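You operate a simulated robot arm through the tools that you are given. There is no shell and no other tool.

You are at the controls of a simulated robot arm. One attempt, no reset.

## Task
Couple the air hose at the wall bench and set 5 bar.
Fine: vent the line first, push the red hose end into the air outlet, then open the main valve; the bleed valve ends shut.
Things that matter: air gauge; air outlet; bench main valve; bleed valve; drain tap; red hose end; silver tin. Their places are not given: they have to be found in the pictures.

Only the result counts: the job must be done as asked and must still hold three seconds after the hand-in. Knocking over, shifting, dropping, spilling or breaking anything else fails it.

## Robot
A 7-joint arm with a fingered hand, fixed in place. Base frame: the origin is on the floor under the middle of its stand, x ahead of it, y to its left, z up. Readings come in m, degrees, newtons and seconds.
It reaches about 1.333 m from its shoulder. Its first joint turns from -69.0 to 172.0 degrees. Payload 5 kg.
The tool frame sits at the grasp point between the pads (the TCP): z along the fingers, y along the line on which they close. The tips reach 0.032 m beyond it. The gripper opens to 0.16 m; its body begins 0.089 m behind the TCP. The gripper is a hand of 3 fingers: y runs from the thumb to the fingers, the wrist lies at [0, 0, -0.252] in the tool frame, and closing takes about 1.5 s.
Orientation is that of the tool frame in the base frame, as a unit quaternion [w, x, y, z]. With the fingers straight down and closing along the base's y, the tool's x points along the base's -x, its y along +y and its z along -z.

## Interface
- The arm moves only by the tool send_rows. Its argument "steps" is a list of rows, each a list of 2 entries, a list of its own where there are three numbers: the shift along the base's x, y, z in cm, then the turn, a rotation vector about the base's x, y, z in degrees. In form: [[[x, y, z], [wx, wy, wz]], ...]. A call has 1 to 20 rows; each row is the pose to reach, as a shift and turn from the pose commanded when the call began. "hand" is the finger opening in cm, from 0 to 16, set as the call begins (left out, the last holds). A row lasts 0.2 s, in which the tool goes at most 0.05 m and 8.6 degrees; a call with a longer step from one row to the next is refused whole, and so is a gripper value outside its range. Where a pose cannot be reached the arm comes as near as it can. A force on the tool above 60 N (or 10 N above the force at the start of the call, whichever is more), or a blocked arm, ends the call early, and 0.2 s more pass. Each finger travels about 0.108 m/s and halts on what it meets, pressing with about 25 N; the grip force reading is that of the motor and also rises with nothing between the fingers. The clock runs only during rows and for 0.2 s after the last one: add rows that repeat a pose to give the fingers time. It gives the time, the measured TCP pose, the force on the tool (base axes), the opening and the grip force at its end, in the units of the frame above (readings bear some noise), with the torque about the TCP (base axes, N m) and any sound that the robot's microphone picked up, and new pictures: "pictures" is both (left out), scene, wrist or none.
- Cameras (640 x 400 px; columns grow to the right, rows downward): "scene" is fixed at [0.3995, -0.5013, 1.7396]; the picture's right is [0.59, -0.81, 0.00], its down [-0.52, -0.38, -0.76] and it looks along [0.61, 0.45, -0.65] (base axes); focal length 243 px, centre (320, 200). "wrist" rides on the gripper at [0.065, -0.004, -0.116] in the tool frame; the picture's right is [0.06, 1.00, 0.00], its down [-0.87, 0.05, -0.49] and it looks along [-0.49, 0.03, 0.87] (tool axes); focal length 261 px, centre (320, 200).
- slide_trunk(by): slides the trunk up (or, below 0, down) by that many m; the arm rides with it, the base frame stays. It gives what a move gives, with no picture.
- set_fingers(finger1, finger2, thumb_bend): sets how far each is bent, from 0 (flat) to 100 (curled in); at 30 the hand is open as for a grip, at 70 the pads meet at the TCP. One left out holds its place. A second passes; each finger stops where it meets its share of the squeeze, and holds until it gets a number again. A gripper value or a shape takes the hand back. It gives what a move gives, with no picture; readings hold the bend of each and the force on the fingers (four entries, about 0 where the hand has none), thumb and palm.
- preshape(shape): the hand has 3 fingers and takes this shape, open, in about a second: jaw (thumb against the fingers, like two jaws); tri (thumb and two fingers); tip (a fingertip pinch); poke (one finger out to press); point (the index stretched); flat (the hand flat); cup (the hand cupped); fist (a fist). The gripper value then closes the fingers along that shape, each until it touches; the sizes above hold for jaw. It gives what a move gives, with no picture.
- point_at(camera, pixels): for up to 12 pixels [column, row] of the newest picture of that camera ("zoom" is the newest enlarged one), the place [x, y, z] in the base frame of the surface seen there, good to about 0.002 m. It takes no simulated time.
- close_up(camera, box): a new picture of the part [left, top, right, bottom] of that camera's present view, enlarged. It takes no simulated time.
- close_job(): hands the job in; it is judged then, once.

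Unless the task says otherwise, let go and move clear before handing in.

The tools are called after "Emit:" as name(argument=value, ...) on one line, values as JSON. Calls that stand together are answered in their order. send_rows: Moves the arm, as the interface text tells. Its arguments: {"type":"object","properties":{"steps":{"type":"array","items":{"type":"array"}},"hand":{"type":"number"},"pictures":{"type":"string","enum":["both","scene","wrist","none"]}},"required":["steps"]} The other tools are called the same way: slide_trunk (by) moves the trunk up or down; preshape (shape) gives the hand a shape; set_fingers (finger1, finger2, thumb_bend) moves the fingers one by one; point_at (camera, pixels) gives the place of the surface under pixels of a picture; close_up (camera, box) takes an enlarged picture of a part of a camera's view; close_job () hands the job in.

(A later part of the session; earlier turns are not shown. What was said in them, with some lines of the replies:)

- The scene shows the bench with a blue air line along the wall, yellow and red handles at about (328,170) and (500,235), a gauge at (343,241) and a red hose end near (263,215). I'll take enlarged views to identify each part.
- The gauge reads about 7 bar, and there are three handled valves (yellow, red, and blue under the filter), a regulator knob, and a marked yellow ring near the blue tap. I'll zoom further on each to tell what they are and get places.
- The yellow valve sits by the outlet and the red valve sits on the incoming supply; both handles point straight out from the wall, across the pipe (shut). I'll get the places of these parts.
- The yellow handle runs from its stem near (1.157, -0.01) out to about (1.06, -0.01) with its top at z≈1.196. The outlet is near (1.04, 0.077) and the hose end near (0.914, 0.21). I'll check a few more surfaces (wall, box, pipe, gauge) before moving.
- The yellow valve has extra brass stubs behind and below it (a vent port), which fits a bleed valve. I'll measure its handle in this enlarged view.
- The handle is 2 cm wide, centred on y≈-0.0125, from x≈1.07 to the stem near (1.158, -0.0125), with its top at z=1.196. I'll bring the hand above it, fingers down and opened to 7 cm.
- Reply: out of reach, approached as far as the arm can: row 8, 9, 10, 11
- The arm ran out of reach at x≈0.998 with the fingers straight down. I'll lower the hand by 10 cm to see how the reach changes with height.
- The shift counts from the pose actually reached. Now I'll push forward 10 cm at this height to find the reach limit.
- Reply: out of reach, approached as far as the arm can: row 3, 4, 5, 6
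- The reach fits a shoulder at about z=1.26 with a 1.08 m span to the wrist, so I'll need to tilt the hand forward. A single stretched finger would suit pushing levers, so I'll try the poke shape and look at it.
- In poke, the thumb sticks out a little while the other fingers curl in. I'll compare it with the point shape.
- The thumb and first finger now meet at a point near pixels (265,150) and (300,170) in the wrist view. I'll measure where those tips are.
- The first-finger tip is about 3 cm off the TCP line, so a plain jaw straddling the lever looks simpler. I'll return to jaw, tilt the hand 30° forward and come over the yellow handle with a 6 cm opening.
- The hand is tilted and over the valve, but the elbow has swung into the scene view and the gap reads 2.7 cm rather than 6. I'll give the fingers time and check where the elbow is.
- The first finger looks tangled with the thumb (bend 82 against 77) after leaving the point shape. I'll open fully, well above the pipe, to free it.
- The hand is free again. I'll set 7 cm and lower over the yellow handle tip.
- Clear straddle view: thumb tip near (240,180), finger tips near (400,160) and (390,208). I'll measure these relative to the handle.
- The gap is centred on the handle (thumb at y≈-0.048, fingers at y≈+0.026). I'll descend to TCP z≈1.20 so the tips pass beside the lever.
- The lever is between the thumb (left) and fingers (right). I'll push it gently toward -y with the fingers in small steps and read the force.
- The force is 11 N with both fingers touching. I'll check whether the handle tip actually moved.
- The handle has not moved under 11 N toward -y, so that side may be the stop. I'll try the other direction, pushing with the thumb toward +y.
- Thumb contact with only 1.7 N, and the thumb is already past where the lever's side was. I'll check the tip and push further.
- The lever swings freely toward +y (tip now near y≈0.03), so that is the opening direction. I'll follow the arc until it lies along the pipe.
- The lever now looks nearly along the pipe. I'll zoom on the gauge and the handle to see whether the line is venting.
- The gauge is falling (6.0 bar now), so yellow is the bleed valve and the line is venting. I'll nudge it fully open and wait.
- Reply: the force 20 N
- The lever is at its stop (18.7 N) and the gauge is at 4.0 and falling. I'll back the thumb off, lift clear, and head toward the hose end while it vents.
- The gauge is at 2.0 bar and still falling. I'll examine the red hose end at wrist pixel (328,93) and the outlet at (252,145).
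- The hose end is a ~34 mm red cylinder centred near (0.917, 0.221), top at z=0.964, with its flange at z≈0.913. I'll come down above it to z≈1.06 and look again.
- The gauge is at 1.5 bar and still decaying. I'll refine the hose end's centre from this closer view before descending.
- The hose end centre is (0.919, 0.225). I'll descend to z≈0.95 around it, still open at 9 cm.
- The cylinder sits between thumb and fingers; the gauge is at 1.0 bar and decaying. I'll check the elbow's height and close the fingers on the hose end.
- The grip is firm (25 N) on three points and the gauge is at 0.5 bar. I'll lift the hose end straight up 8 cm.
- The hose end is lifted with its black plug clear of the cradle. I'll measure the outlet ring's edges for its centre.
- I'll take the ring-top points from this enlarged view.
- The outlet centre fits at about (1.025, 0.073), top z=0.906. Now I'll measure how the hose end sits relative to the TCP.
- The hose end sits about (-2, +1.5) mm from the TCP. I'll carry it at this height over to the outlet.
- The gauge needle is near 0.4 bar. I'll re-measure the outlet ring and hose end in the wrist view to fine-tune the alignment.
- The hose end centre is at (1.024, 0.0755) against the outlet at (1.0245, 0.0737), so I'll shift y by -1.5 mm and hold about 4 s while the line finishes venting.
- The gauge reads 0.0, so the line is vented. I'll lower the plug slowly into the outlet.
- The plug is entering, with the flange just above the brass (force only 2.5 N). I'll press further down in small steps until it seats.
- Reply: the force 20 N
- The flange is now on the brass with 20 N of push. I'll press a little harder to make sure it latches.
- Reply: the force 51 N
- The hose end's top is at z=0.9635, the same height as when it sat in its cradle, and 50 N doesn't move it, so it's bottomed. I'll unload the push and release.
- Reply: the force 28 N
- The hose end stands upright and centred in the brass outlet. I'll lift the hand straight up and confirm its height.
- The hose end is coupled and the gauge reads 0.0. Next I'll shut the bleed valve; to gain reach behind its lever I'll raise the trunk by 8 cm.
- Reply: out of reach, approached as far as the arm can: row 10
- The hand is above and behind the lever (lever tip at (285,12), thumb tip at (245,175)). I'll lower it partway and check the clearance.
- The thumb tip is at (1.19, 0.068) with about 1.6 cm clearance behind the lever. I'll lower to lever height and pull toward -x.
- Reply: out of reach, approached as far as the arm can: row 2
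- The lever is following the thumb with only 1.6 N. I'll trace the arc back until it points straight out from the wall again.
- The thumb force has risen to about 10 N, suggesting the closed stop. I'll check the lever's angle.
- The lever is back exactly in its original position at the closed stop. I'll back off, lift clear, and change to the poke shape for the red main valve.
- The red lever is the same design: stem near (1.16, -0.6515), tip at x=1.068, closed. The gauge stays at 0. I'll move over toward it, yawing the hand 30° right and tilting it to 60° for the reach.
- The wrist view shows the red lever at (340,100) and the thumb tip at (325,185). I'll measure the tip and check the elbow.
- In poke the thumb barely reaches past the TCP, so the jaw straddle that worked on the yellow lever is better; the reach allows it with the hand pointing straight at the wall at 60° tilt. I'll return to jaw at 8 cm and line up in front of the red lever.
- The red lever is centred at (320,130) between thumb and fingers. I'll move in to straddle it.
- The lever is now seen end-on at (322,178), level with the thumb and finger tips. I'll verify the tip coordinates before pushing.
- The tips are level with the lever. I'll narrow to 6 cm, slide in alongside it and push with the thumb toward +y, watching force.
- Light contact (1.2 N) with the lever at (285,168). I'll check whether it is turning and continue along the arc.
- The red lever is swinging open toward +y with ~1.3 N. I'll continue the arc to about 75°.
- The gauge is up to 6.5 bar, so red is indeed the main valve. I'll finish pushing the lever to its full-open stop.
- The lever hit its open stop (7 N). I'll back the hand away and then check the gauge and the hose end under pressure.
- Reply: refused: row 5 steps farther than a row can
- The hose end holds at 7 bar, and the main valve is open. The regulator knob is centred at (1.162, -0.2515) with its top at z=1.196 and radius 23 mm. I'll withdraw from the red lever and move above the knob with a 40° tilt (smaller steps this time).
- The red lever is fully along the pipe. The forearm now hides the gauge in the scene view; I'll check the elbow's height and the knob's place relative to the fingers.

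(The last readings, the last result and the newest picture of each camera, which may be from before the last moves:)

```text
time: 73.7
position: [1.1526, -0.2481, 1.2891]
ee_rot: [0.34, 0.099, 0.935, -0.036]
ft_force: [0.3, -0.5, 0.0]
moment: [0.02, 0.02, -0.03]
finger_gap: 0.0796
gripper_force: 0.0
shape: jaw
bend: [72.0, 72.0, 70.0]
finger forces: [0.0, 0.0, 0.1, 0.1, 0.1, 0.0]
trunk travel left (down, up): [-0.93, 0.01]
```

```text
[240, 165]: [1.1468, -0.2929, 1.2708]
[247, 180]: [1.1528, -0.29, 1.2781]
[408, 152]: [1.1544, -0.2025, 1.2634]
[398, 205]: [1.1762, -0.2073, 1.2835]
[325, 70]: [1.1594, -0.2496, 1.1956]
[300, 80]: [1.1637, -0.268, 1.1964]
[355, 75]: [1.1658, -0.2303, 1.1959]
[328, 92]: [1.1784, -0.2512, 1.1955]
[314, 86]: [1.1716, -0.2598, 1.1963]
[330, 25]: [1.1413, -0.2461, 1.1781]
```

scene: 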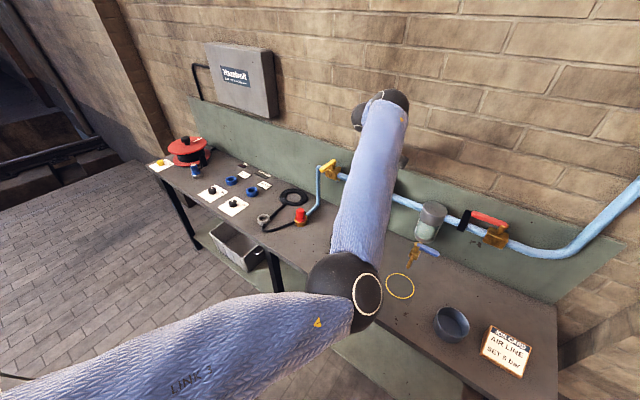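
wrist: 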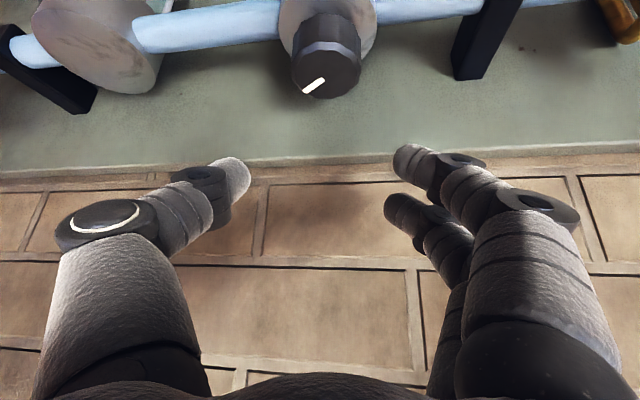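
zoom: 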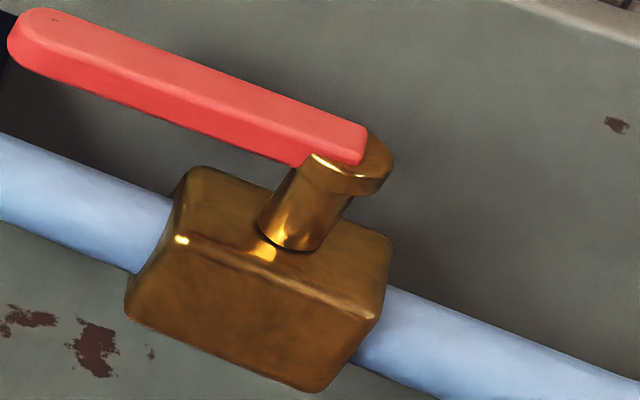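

The knob centre is confirmed at about (1.161, -0.250), between the thumb and fingers. I'll lower onto it.

Emit:
send_rows(steps=[[[0, -0.2, -2.5], [0, 0, 0]], [[0, -0.3, -5], [0, 0, 0]], [[0, -0.3, -7], [0, 0, 0]], [[0, -0.3, -8.8], [0, 0, 0]], [[0, -0.3, -8.8], [0, 0, 0]]])

Emit:
point_at(camera="wrist", pixels=[[240, 165], [247, 180], [408, 152], [398, 205]])

```text
time: 74.9
position: [1.1523, -0.2521, 1.2051]
ee_rot: [0.34, 0.098, 0.935, -0.037]
ft_force: [-0.1, 0.1, -0.1]
moment: [-0.03, 0.01, -0.01]
finger_gap: 0.0797
gripper_force: 0.1
shape: jaw
bend: [72.0, 72.0, 70.0]
finger forces: [0.0, 0.0, 0.1, 0.0, 0.1, 0.0]
trunk travel left (down, up): [-0.93, 0.01]
```

scene: 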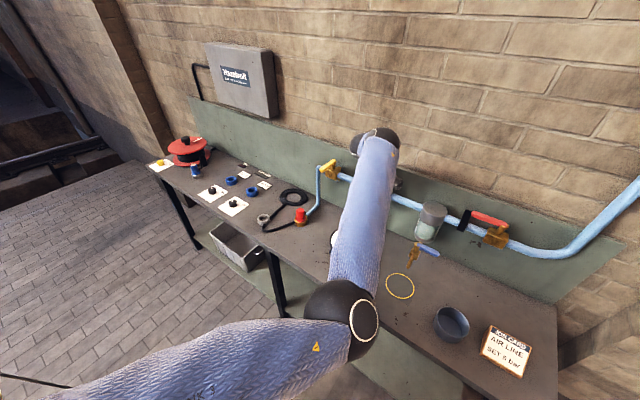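
wrist: 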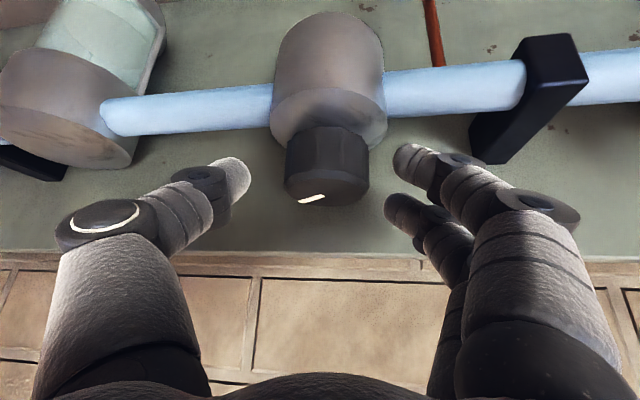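

```text
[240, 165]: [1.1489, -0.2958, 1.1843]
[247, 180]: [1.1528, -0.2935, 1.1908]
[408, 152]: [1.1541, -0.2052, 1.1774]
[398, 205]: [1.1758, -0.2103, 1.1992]
```

The finger pads are level with the knob (z≈1.18–1.20). I'll lower 4 mm more and close gently on it.

Emit:
send_rows(steps=[[[0, 0, -0.4], [0, 0, 0]], [[0, 0, -0.4], [0, 0, 0]], [[0, 0, -0.4], [0, 0, 0]], [[0, 0, -0.4], [0, 0, 0]], [[0, 0, -0.4], [0, 0, 0]], [[0, 0, -0.4], [0, 0, 0]], [[0, 0, -0.4], [0, 0, 0]]], hand=3)

```text
time: 76.5
position: [1.1536, -0.253, 1.2011]
ee_rot: [0.341, 0.097, 0.934, -0.035]
ft_force: [5.4, 0.9, 4.5]
moment: [0.12, -0.1, 0.04]
finger_gap: 0.0394
gripper_force: 25.0
shape: jaw
bend: [73.0, 73.0, 70.0]
finger forces: [12.8, 12.4, 0.0, 0.0, 21.8, 0.0]
trunk travel left (down, up): [-0.93, 0.01]
```

scene: 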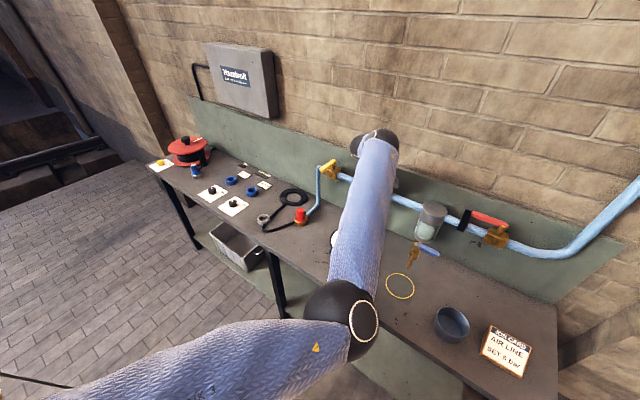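
wrist: 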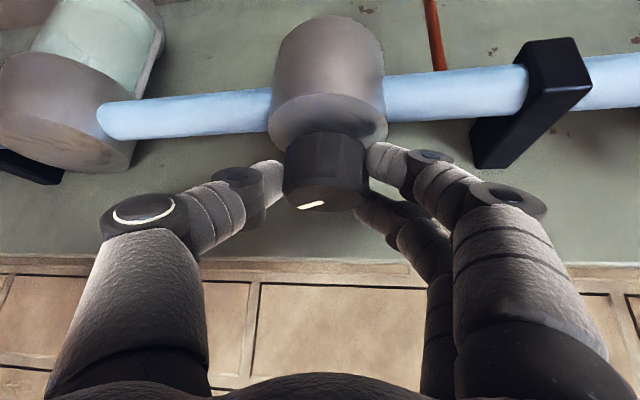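

The grip on the knob is firm (25 N). Before turning, I'll check how much of the gauge is visible.

Emit:
close_up(camera="scene", box=[310, 215, 374, 265])

Emit:
close_up(camera="wrist", box=[250, 110, 410, 230])

```text
8.00 times, centred on (342, 240) of scene
```

zoom: 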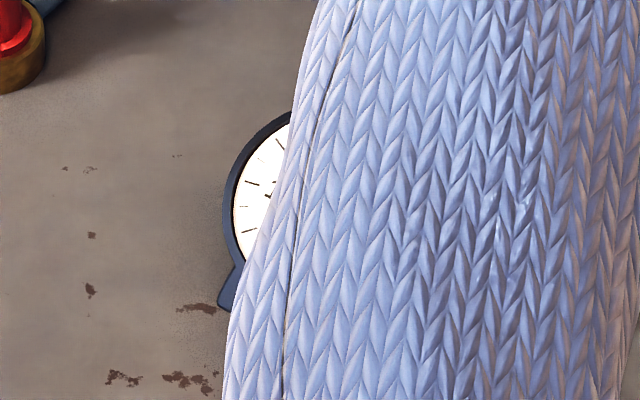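

```text
3.33 times, centred on (330, 170) of wrist
```

zoom: 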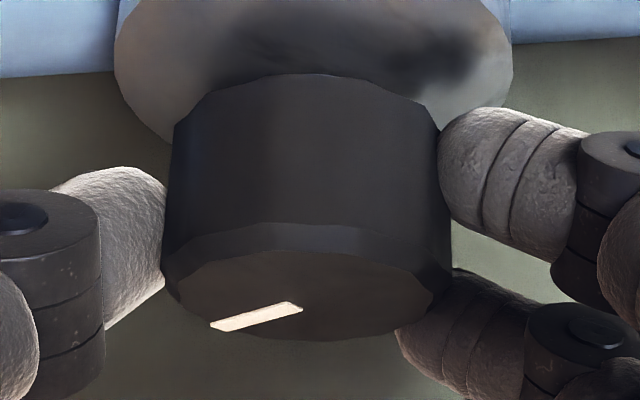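

The gauge is hidden by the forearm; turning counterclockwise should shift the forearm right in the view. I'll turn the knob 12° counterclockwise about its own axis and see.

Emit:
send_rows(steps=[[[0.02, -0.06, 0], [0, 0, 4]], [[0.04, -0.11, 0], [0, 0, 8]], [[0.07, -0.17, 0], [0, 0, 12]], [[0.07, -0.17, 0], [0, 0, 12]]])

Emit:
close_up(camera="scene", box=[310, 215, 374, 265])

Emit:
close_up(camera="wrist", box=[250, 110, 410, 230])

```text
time: 77.5
position: [1.1539, -0.2544, 1.1996]
ee_rot: [0.342, 0.0, 0.94, 0.0]
ft_force: [9.3, -0.3, 11.9]
moment: [0.06, -0.23, -0.04]
finger_gap: 0.0396
gripper_force: 24.9
shape: jaw
bend: [73.0, 73.0, 70.0]
finger forces: [12.1, 13.0, 0.0, 0.1, 25.1, 0.0]
trunk travel left (down, up): [-0.93, 0.01]
```

scene: 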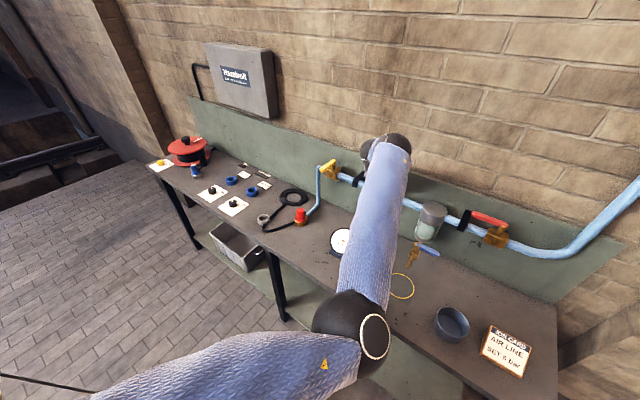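
wrist: 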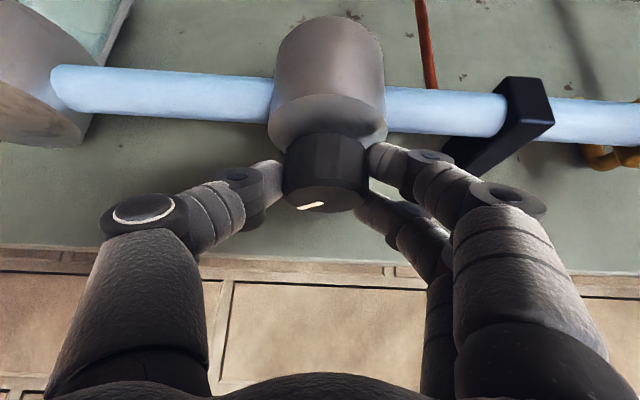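

```text
8.00 times, centred on (342, 240) of scene
```

zoom: 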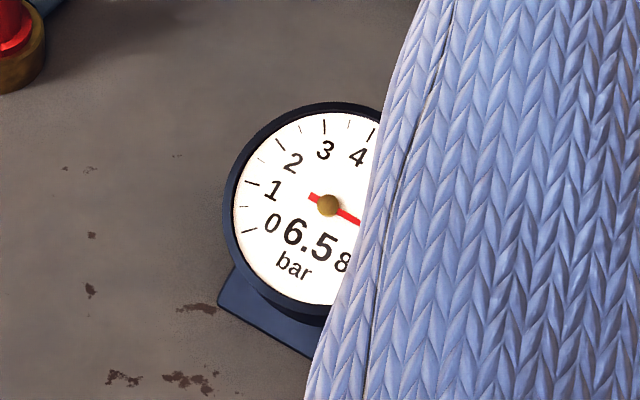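

```text
3.33 times, centred on (330, 170) of wrist
```

zoom: 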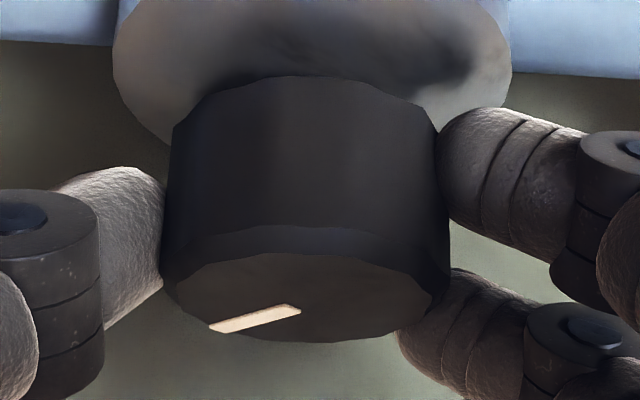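

Counterclockwise lowers the pressure (display 6.5 after 12°), and the gauge is coming into view. I'll turn another 16°.

Emit:
send_rows(steps=[[[0.03, -0.05, 0.05], [0, 0, 4]], [[0.06, -0.1, 0.1], [0, 0, 8]], [[0.1, -0.15, 0.1], [0, 0, 12]], [[0.13, -0.19, 0.1], [0, 0, 16]], [[0.13, -0.19, 0.1], [0, 0, 16]]])

Emit:
close_up(camera="scene", box=[320, 220, 368, 265])

Emit:
close_up(camera="wrist", box=[250, 110, 410, 230])

```text
time: 78.7
position: [1.1547, -0.2548, 1.2]
ee_rot: [0.338, -0.131, 0.931, 0.047]
ft_force: [12.1, -3.7, 12.0]
moment: [-0.04, -0.29, -0.14]
finger_gap: 0.0397
gripper_force: 25.2
shape: jaw
bend: [73.0, 73.0, 70.0]
finger forces: [11.0, 12.2, 0.1, 0.0, 28.7, 0.0]
trunk travel left (down, up): [-0.93, 0.01]
```

scene: 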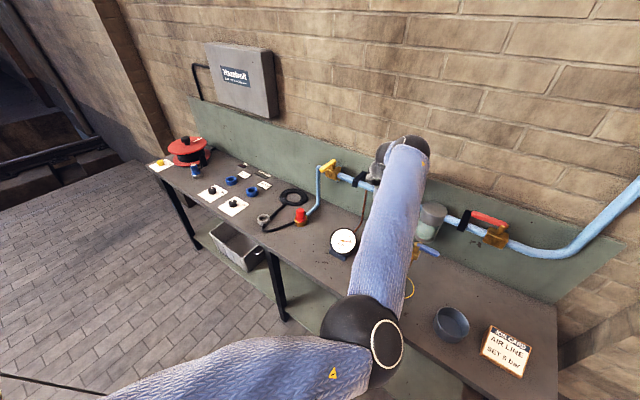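
wrist: 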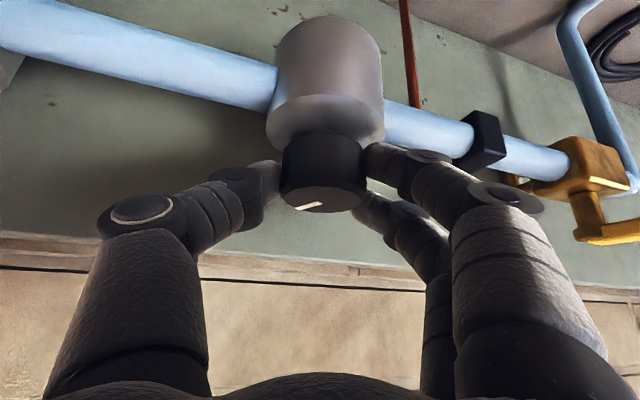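

```text
8.89 times, centred on (344, 242) of scene
```

zoom: 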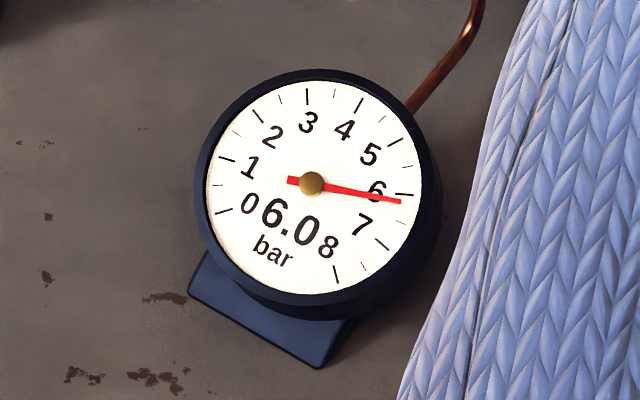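

```text
3.33 times, centred on (330, 170) of wrist
```

zoom: 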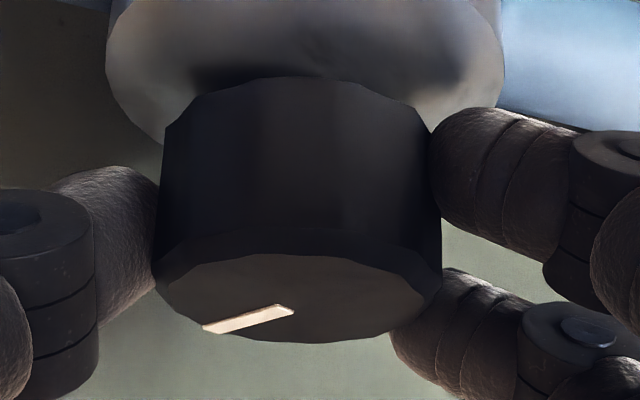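

After 28° the needle is at about 6.15 bar (≈0.03 bar per degree), so ~37° remain. I'll turn 14° more here, then regrip for the rest.

Emit:
send_rows(steps=[[[0.05, -0.04, 0], [0, 0, 4.7]], [[0.1, -0.09, 0.1], [0, 0, 9.4]], [[0.15, -0.13, 0.1], [0, 0, 14]], [[0.15, -0.13, 0.1], [0, 0, 14]]])

Emit:
close_up(camera="scene", box=[320, 220, 368, 265])

Emit:
close_up(camera="wrist", box=[250, 110, 410, 230])

```text
time: 79.7
position: [1.1562, -0.2574, 1.2]
ee_rot: [0.33, -0.243, 0.908, 0.089]
ft_force: [5.1, -6.2, 5.7]
moment: [-0.15, -0.13, -0.14]
finger_gap: 0.0398
gripper_force: 25.1
shape: jaw
bend: [74.0, 73.0, 70.0]
finger forces: [11.4, 10.7, 0.0, 0.1, 29.1, 0.1]
trunk travel left (down, up): [-0.93, 0.01]
```

scene: 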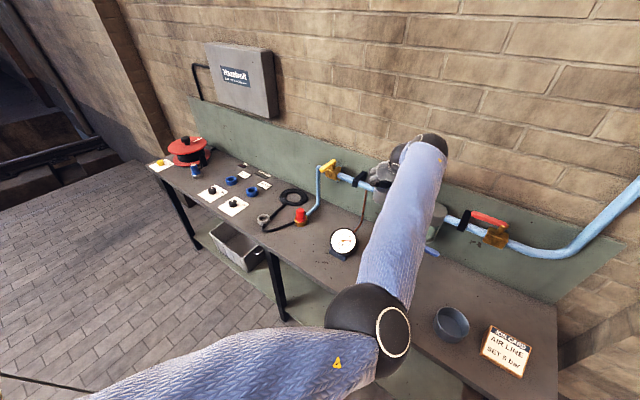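
wrist: 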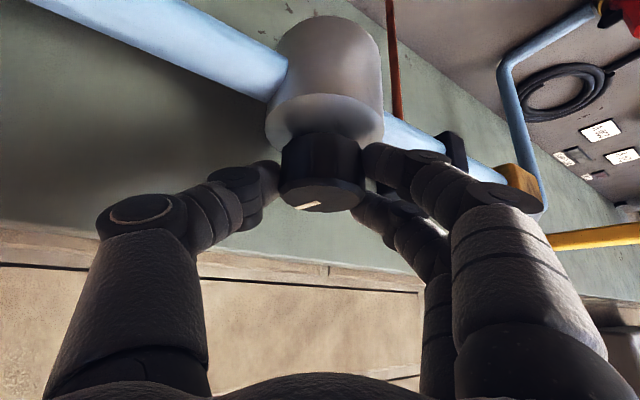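

```text
8.89 times, centred on (344, 242) of scene
```

zoom: 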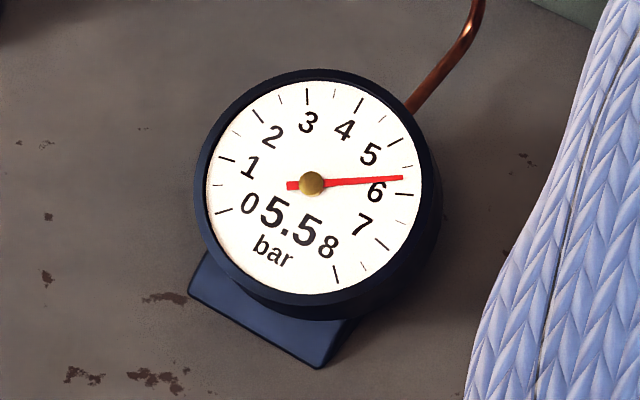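

```text
3.33 times, centred on (330, 170) of wrist
```

zoom: 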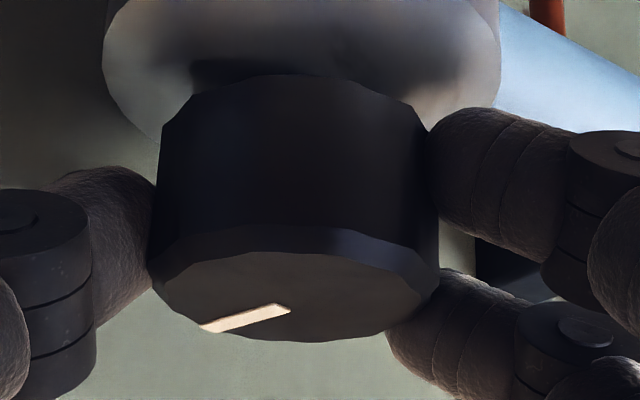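

The needle is now at ~5.7 bar. I'll release the knob, rotate the open hand back 24°, and regrip.

Emit:
send_rows(steps=[[[0, 0, 0], [0, 0, 0]], [[0, 0, 0], [0, 0, 0]], [[0, 0, 0], [0, 0, 0]]], hand=8, pictures="none")

Emit:
send_rows(steps=[[[-0.05, 0.05, 0], [0, 0, -5]], [[-0.1, 0.1, 0], [0, 0, -10]], [[-0.15, 0.15, 0], [0, 0, -15]], [[-0.2, 0.2, 0], [0, 0, -20]], [[-0.24, 0.25, 0], [0, 0, -24]], [[-0.24, 0.25, 0], [0, 0, -24]]])

Emit:
close_up(camera="scene", box=[320, 220, 368, 265])

Emit:
close_up(camera="wrist", box=[250, 110, 410, 230])

```text
time: 80.5
position: [1.1554, -0.2558, 1.1995]
ee_rot: [0.329, -0.244, 0.908, 0.088]
ft_force: [-0.6, -0.4, -0.2]
moment: [-0.01, 0.0, -0.03]
finger_gap: 0.0794
gripper_force: 0.0
shape: jaw
bend: [72.0, 72.0, 70.0]
finger forces: [0.0, 0.0, 0.1, 0.1, 0.1, 0.0]
trunk travel left (down, up): [-0.93, 0.01]
```

```text
time: 81.9
position: [1.1543, -0.2558, 1.2011]
ee_rot: [0.342, -0.049, 0.938, 0.018]
ft_force: [-0.3, 0.4, -0.4]
moment: [0.01, 0.01, 0.02]
finger_gap: 0.0796
gripper_force: 0.0
shape: jaw
bend: [72.0, 72.0, 70.0]
finger forces: [0.0, 0.1, 0.1, 0.0, 0.1, 0.0]
trunk travel left (down, up): [-0.93, 0.01]
```

scene: 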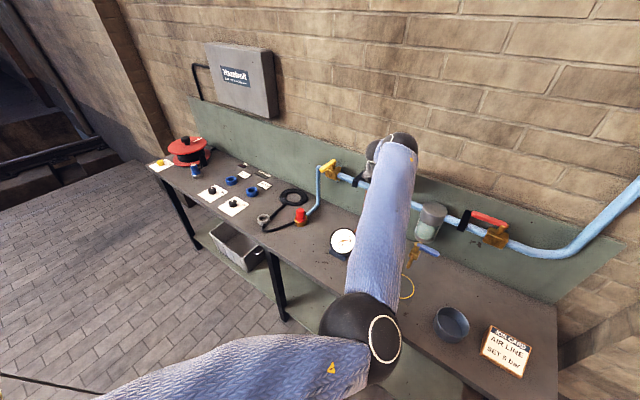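
wrist: 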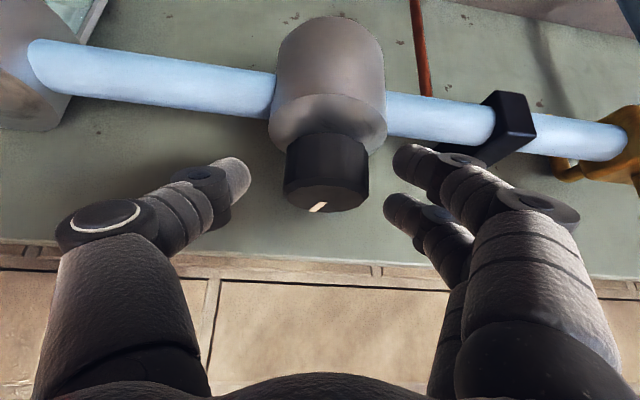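

```text
8.89 times, centred on (344, 242) of scene
```

zoom: 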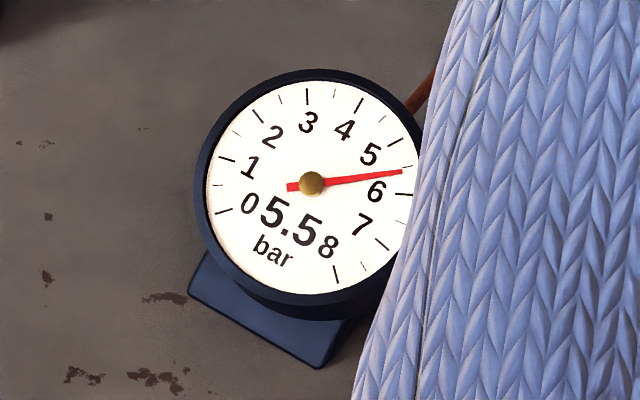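

```text
3.33 times, centred on (330, 170) of wrist
```

zoom: 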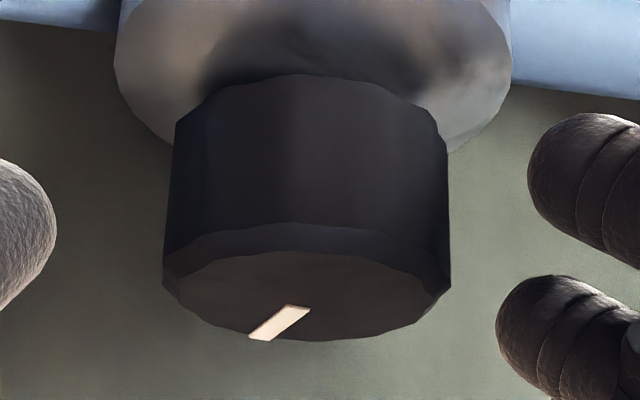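

The needle has settled to about 5.57 bar (there is some lag). I'll regrip the knob and read again.

Emit:
send_rows(steps=[[[0, 0, 0], [0, 0, 0]], [[0, 0, 0], [0, 0, 0]], [[0, 0, 0], [0, 0, 0]], [[0, 0, 0], [0, 0, 0]], [[0, 0, 0], [0, 0, 0]], [[0, 0, 0], [0, 0, 0]]], hand=3, pictures="wrist")

Emit:
close_up(camera="scene", box=[320, 220, 368, 265])

Emit:
close_up(camera="wrist", box=[250, 110, 410, 230])

```text
time: 83.3
position: [1.1533, -0.2544, 1.1993]
ee_rot: [0.341, -0.048, 0.939, 0.017]
ft_force: [0.8, 2.0, -1.5]
moment: [0.1, 0.01, 0.03]
finger_gap: 0.039
gripper_force: 25.3
shape: jaw
bend: [73.0, 73.0, 70.0]
finger forces: [12.4, 11.4, 0.0, 0.1, 21.9, 0.0]
trunk travel left (down, up): [-0.93, 0.01]
```

wrist: 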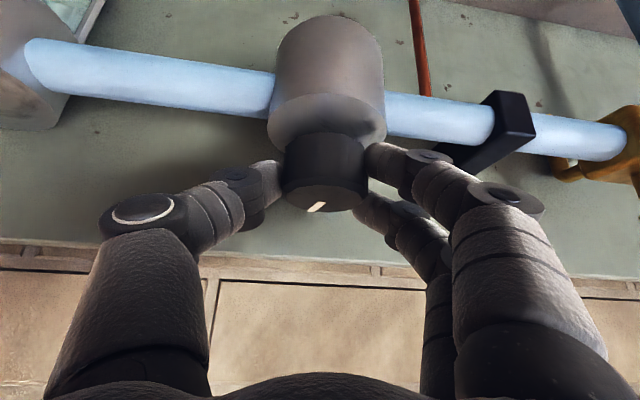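

```text
8.89 times, centred on (344, 242) of scene
```

zoom: 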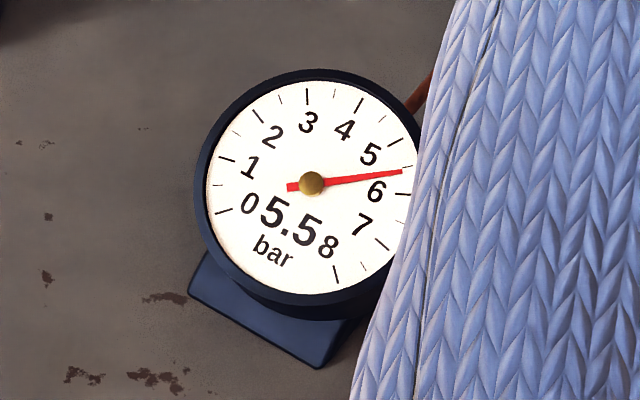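

```text
3.33 times, centred on (330, 170) of wrist
```

zoom: 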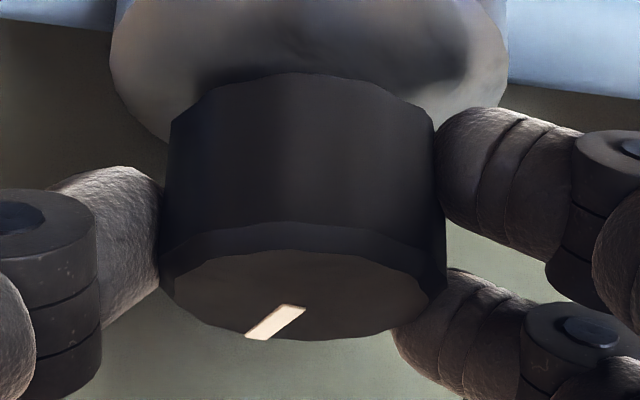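

The reading is steady at ~5.57 bar, so about 16–17° more is needed. I'll turn 15° and wait for it to settle.

Emit:
send_rows(steps=[[[0.04, -0.06, 0], [0, 0, 5]], [[0.08, -0.13, 0.05], [0, 0, 10]], [[0.12, -0.2, 0.1], [0, 0, 15]], [[0.12, -0.2, 0.1], [0, 0, 15]], [[0.12, -0.2, 0.1], [0, 0, 15]], [[0.12, -0.2, 0.1], [0, 0, 15]], [[0.12, -0.2, 0.1], [0, 0, 15]], [[0.12, -0.2, 0.1], [0, 0, 15]], [[0.12, -0.2, 0.1], [0, 0, 15]], [[0.12, -0.2, 0.1], [0, 0, 15]]], pictures="wrist")

Emit:
close_up(camera="scene", box=[320, 220, 368, 265])

Emit:
close_up(camera="wrist", box=[250, 110, 410, 230])

```text
time: 85.5
position: [1.1557, -0.2567, 1.2005]
ee_rot: [0.336, -0.171, 0.924, 0.062]
ft_force: [-9.1, -2.6, -10.2]
moment: [-0.1, 0.28, 0.03]
finger_gap: 0.0389
gripper_force: 25.1
shape: jaw
bend: [73.0, 73.0, 70.0]
finger forces: [13.4, 9.9, 0.0, 0.1, 22.6, 0.0]
trunk travel left (down, up): [-0.93, 0.01]
```

wrist: 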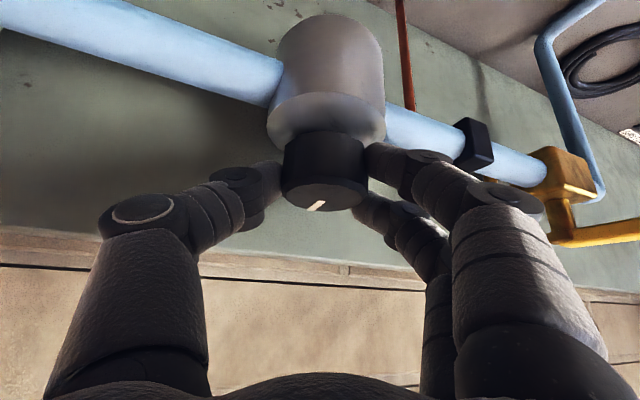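

```text
8.89 times, centred on (344, 242) of scene
```

zoom: 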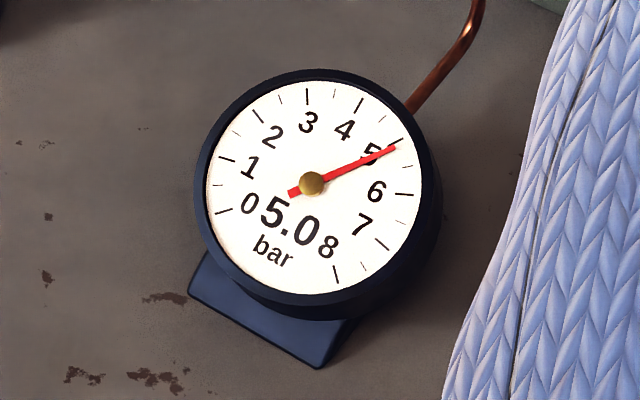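

```text
3.33 times, centred on (330, 170) of wrist
```

zoom: 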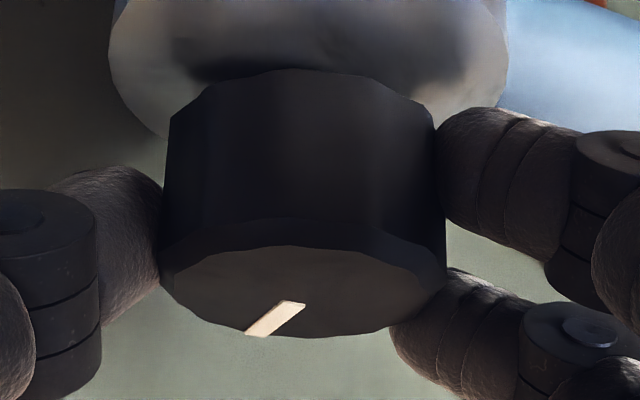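

The display reads 5.0 with the needle just short of the 5 tick. I'll zoom tighter to judge the remaining error.

Emit:
close_up(camera="scene", box=[332, 230, 356, 254])

```text
16.00 times, centred on (344, 242) of scene
```

zoom: 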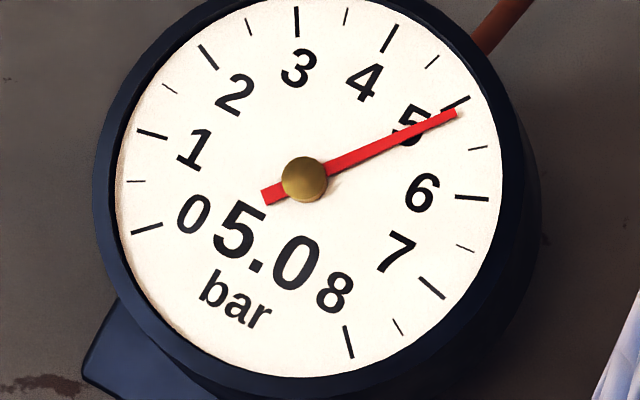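

Comparing the needle with the tick spacing, it reads about 5.15–5.2 bar. I'll turn 4° more and let it settle 2 s.

Emit:
send_rows(steps=[[[0.02, -0.03, -0.05], [0, 0, 2]], [[0.04, -0.06, -0.1], [0, 0, 4]], [[0.04, -0.06, -0.1], [0, 0, 4]], [[0.04, -0.06, -0.1], [0, 0, 4]], [[0.04, -0.06, -0.1], [0, 0, 4]], [[0.04, -0.06, -0.1], [0, 0, 4]], [[0.04, -0.06, -0.1], [0, 0, 4]], [[0.04, -0.06, -0.1], [0, 0, 4]], [[0.04, -0.06, -0.1], [0, 0, 4]], [[0.04, -0.06, -0.1], [0, 0, 4]], [[0.04, -0.06, -0.1], [0, 0, 4]], [[0.04, -0.06, -0.1], [0, 0, 4]]], pictures="wrist")

Emit:
close_up(camera="scene", box=[332, 230, 356, 254])

Emit:
close_up(camera="wrist", box=[250, 110, 410, 230])

```text
time: 88.1
position: [1.1569, -0.2576, 1.1995]
ee_rot: [0.334, -0.203, 0.918, 0.075]
ft_force: [-8.8, -4.3, -8.2]
moment: [-0.12, 0.32, 0.02]
finger_gap: 0.0393
gripper_force: 25.3
shape: jaw
bend: [73.0, 73.0, 70.0]
finger forces: [13.7, 9.8, 0.0, 0.0, 22.9, 0.0]
trunk travel left (down, up): [-0.93, 0.01]
```

wrist: 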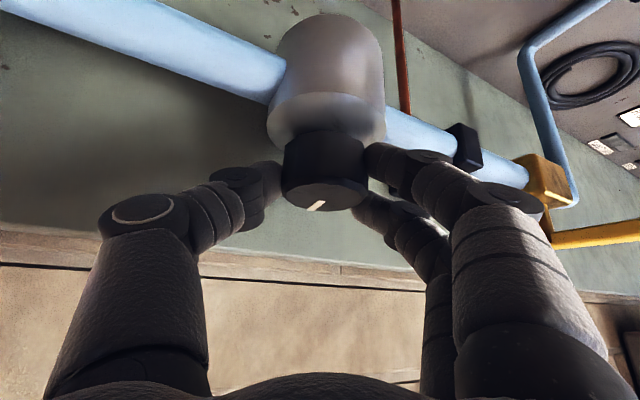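

```text
16.00 times, centred on (344, 242) of scene
```

zoom: 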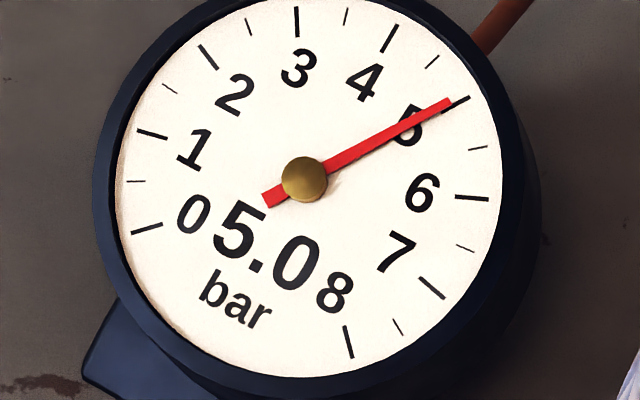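

```text
3.33 times, centred on (330, 170) of wrist
```

zoom: 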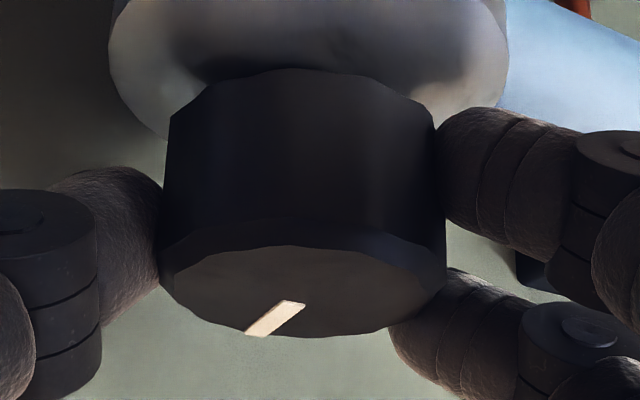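

The needle now lies essentially on the 5 tick (≈5.03 bar), with the display showing 5.0. I'll release the knob and watch whether it holds.

Emit:
send_rows(steps=[[[0, 0, 0], [0, 0, 0]], [[0, 0, 0], [0, 0, 0]], [[0, 0, 0], [0, 0, 0]], [[0, 0, 0], [0, 0, 0]], [[0, 0, 0], [0, 0, 0]], [[0, 0, 0], [0, 0, 0]], [[0, 0, 0], [0, 0, 0]], [[0, 0, 0], [0, 0, 0]]], hand=8, pictures="wrist")

Emit:
close_up(camera="scene", box=[332, 230, 356, 254])

```text
time: 89.9
position: [1.1574, -0.2552, 1.201]
ee_rot: [0.334, -0.203, 0.917, 0.073]
ft_force: [0.5, -0.2, 1.1]
moment: [0.01, 0.01, 0.0]
finger_gap: 0.0793
gripper_force: 0.0
shape: jaw
bend: [72.0, 72.0, 70.0]
finger forces: [0.1, 0.0, 0.0, 0.1, 0.1, 0.0]
trunk travel left (down, up): [-0.93, 0.01]
```

wrist: 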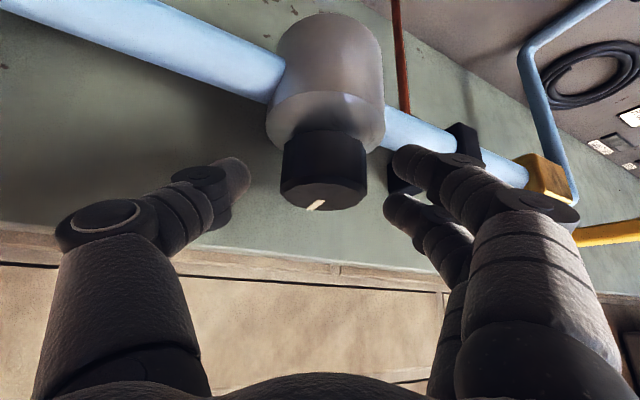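

```text
16.00 times, centred on (344, 242) of scene
```

zoom: 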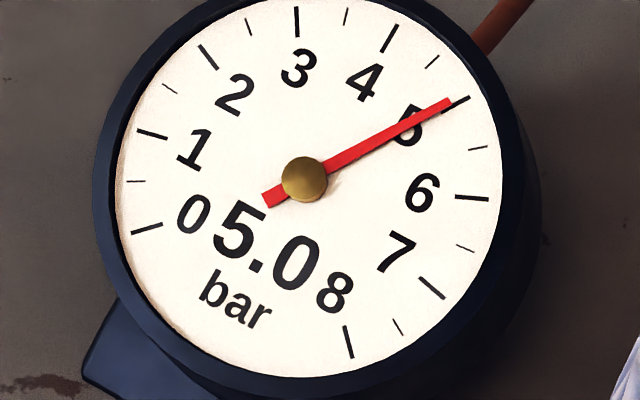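

The reading holds at about 5.0 bar after release. I'll lift straight off the knob and withdraw clear of the bench.

Emit:
send_rows(steps=[[[0, 0, 2], [0, 0, 0]], [[0, 0, 5], [0, 0, 0]], [[-0.5, 0, 9], [0, 0, 0]], [[-2, 0, 13], [0, 0, 0]], [[-5, 0, 16], [0, 0, -4]], [[-9, 0, 18], [0, 0, -8]], [[-13, 0.5, 20], [0, 0, -12]], [[-17, 1, 21], [0, 0, -16]], [[-21, 2, 22], [0, 0, -20]], [[-25, 4, 22], [0, 0, -24]], [[-29, 6, 22], [0, 0, -28]], [[-33, 8, 22], [0, 0, -30]], [[-37, 10, 22], [0, 0, -30]], [[-37, 10, 22], [0, 0, -30]]])

Emit:
close_up(camera="scene", box=[332, 230, 356, 254])

Emit:
close_up(camera="scene", box=[230, 150, 390, 250])

Emit:
close_up(camera="scene", box=[380, 180, 540, 280])

```text
time: 92.9
position: [0.7886, -0.159, 1.4212]
ee_rot: [0.341, 0.042, 0.939, -0.015]
ft_force: [0.0, -0.2, -0.4]
moment: [0.03, -0.01, 0.02]
finger_gap: 0.0795
gripper_force: 0.1
shape: jaw
bend: [72.0, 72.0, 70.0]
finger forces: [0.0, 0.0, 0.0, 0.0, 0.0, 0.0]
trunk travel left (down, up): [-0.93, 0.01]
```

scene: 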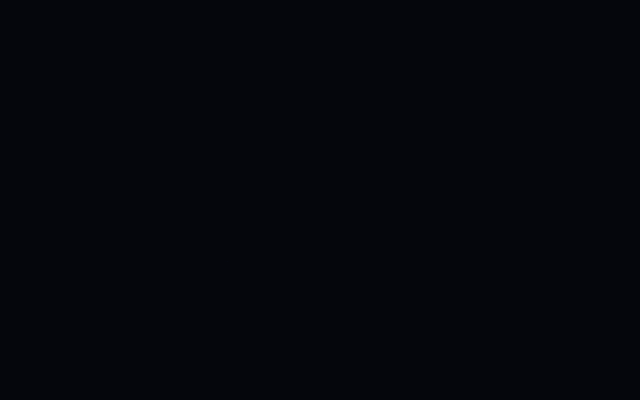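
wrist: 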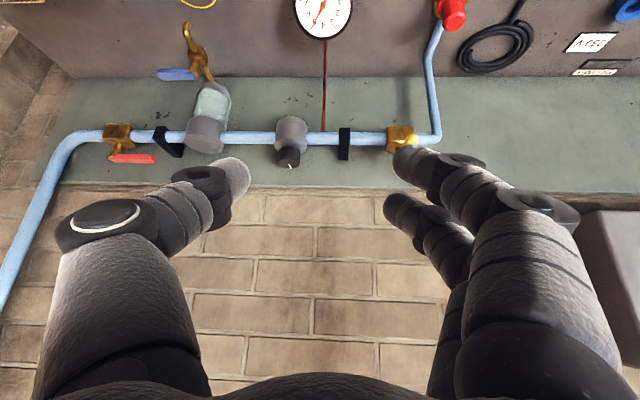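

```text
16.00 times, centred on (344, 242) of scene
```

zoom: 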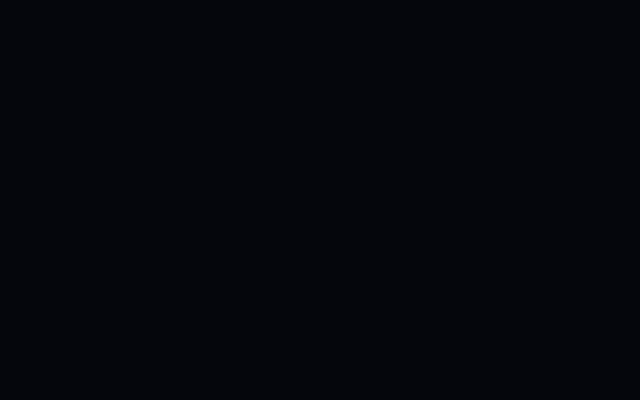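

```text
4.00 times, centred on (310, 200) of scene
```

zoom: 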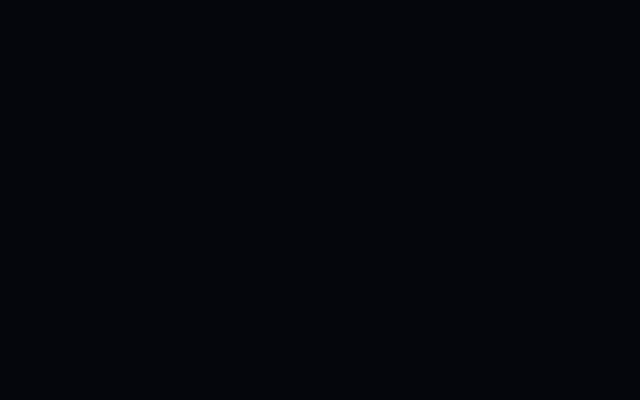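

```text
4.00 times, centred on (460, 230) of scene
```

zoom: 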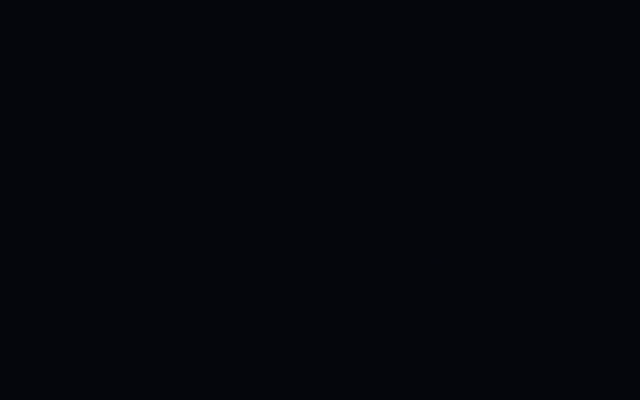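

The elbow has swung right in front of the scene camera (black picture). I'll bring the hand back to vertical and to the left to clear the view.

Emit:
send_rows(steps=[[[0, 3, 0], [0, 5, 0]], [[0, 6, 0], [0, 10, 0]], [[0, 9, 0], [0, 15, 0]], [[0, 12, 0], [0, 20, 0]], [[0, 15, 0], [0, 25, 0]], [[0, 18, 0], [0, 30, 0]], [[0, 21, 0], [0, 35, 0]], [[0, 24, 0], [0, 40, 0]], [[0, 26, 0], [0, 40, 0]], [[0, 26, 0], [0, 40, 0]]])

Emit:
close_up(camera="scene", box=[332, 230, 356, 254])

Emit:
close_up(camera="scene", box=[230, 150, 390, 250])

Emit:
close_up(camera="scene", box=[380, 180, 540, 280])

```text
time: 95.1
position: [0.7871, 0.1035, 1.4212]
ee_rot: [-0.001, 0.034, 0.999, -0.028]
ft_force: [-0.2, -0.1, 0.5]
moment: [0.03, -0.02, 0.04]
finger_gap: 0.0797
gripper_force: 0.1
shape: jaw
bend: [72.0, 72.0, 70.0]
finger forces: [0.0, 0.1, 0.1, 0.0, 0.1, 0.0]
trunk travel left (down, up): [-0.93, 0.01]
```

scene: 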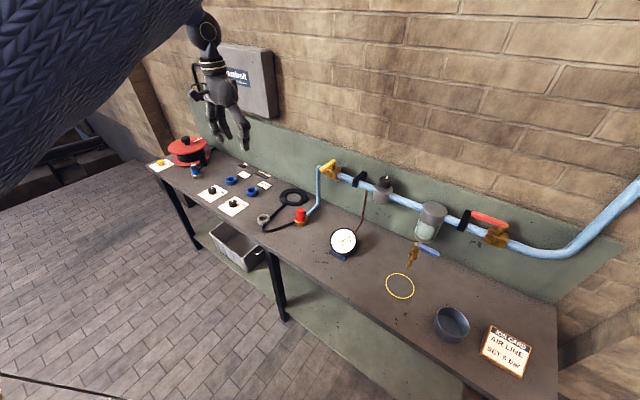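
wrist: 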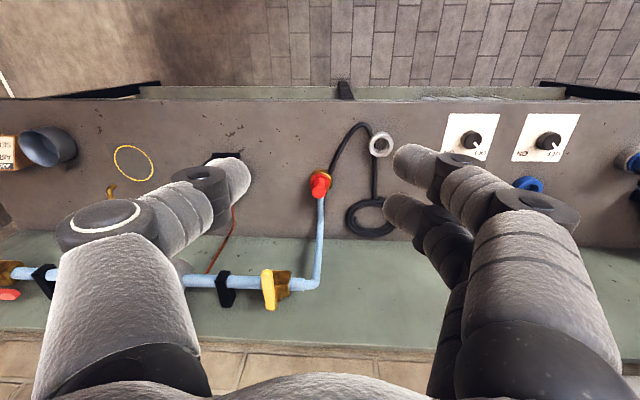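

```text
16.00 times, centred on (344, 242) of scene
```

zoom: 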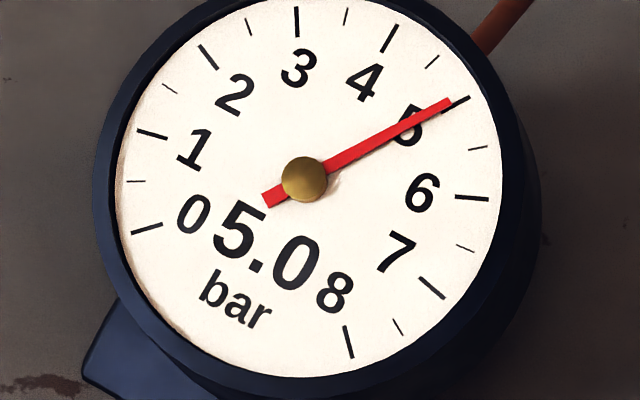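

```text
4.00 times, centred on (310, 200) of scene
```

zoom: 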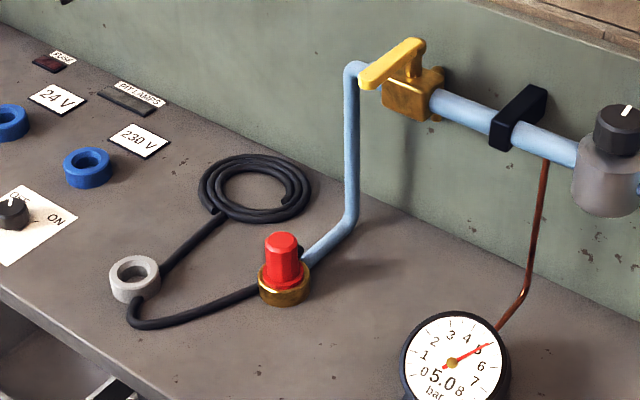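

```text
4.00 times, centred on (460, 230) of scene
```

zoom: 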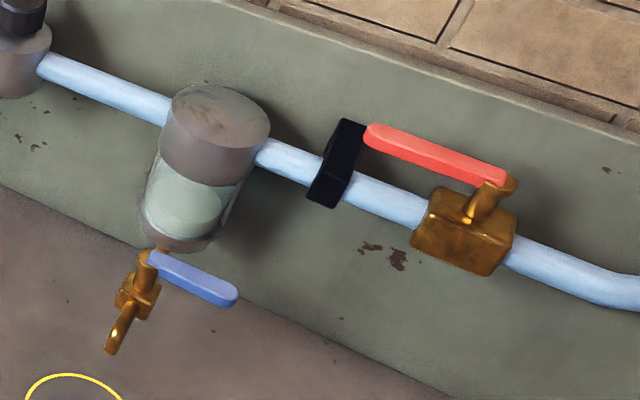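

Everything checks out:
- **Gauge:** steady on 5.0.
- **Hose end:** seated in the outlet.
- **Yellow bleed lever:** back across the pipe (shut).
- **Red main lever:** along the pipe (open).
- **Drain tap and tin:** untouched.

The hand is clear of the bench, so I'm handing in the job.

Emit:
close_job()

```text
The job is handed in.
```

The air hose is coupled and the line is set to 5 bar; I've handed the job in, but I haven't seen the verdict.

- **Venting:** I opened the yellow bleed valve by the outlet first. I waited until the gauge read 0.0 before touching the outlet.
- **Hose:** I pushed the red hose end down into the brass outlet until it bottomed. It stayed seated when the line later came up to 7 bar.
- **Bleed valve:** I shut it again at its stop before opening the main valve.
- **Main valve:** I turned the red lever on the supply side to its open stop, along the pipe.
- **Pressure:** I turned the regulator knob down from 7 bar. The gauge display reads 5.0, with the needle at roughly 5.04 bar. It stayed there for about seven seconds after I let go of the knob.

I left the drain tap shut and did not move the silver tin, since the job didn't call for either. The hand was clear of the bench before I handed in.
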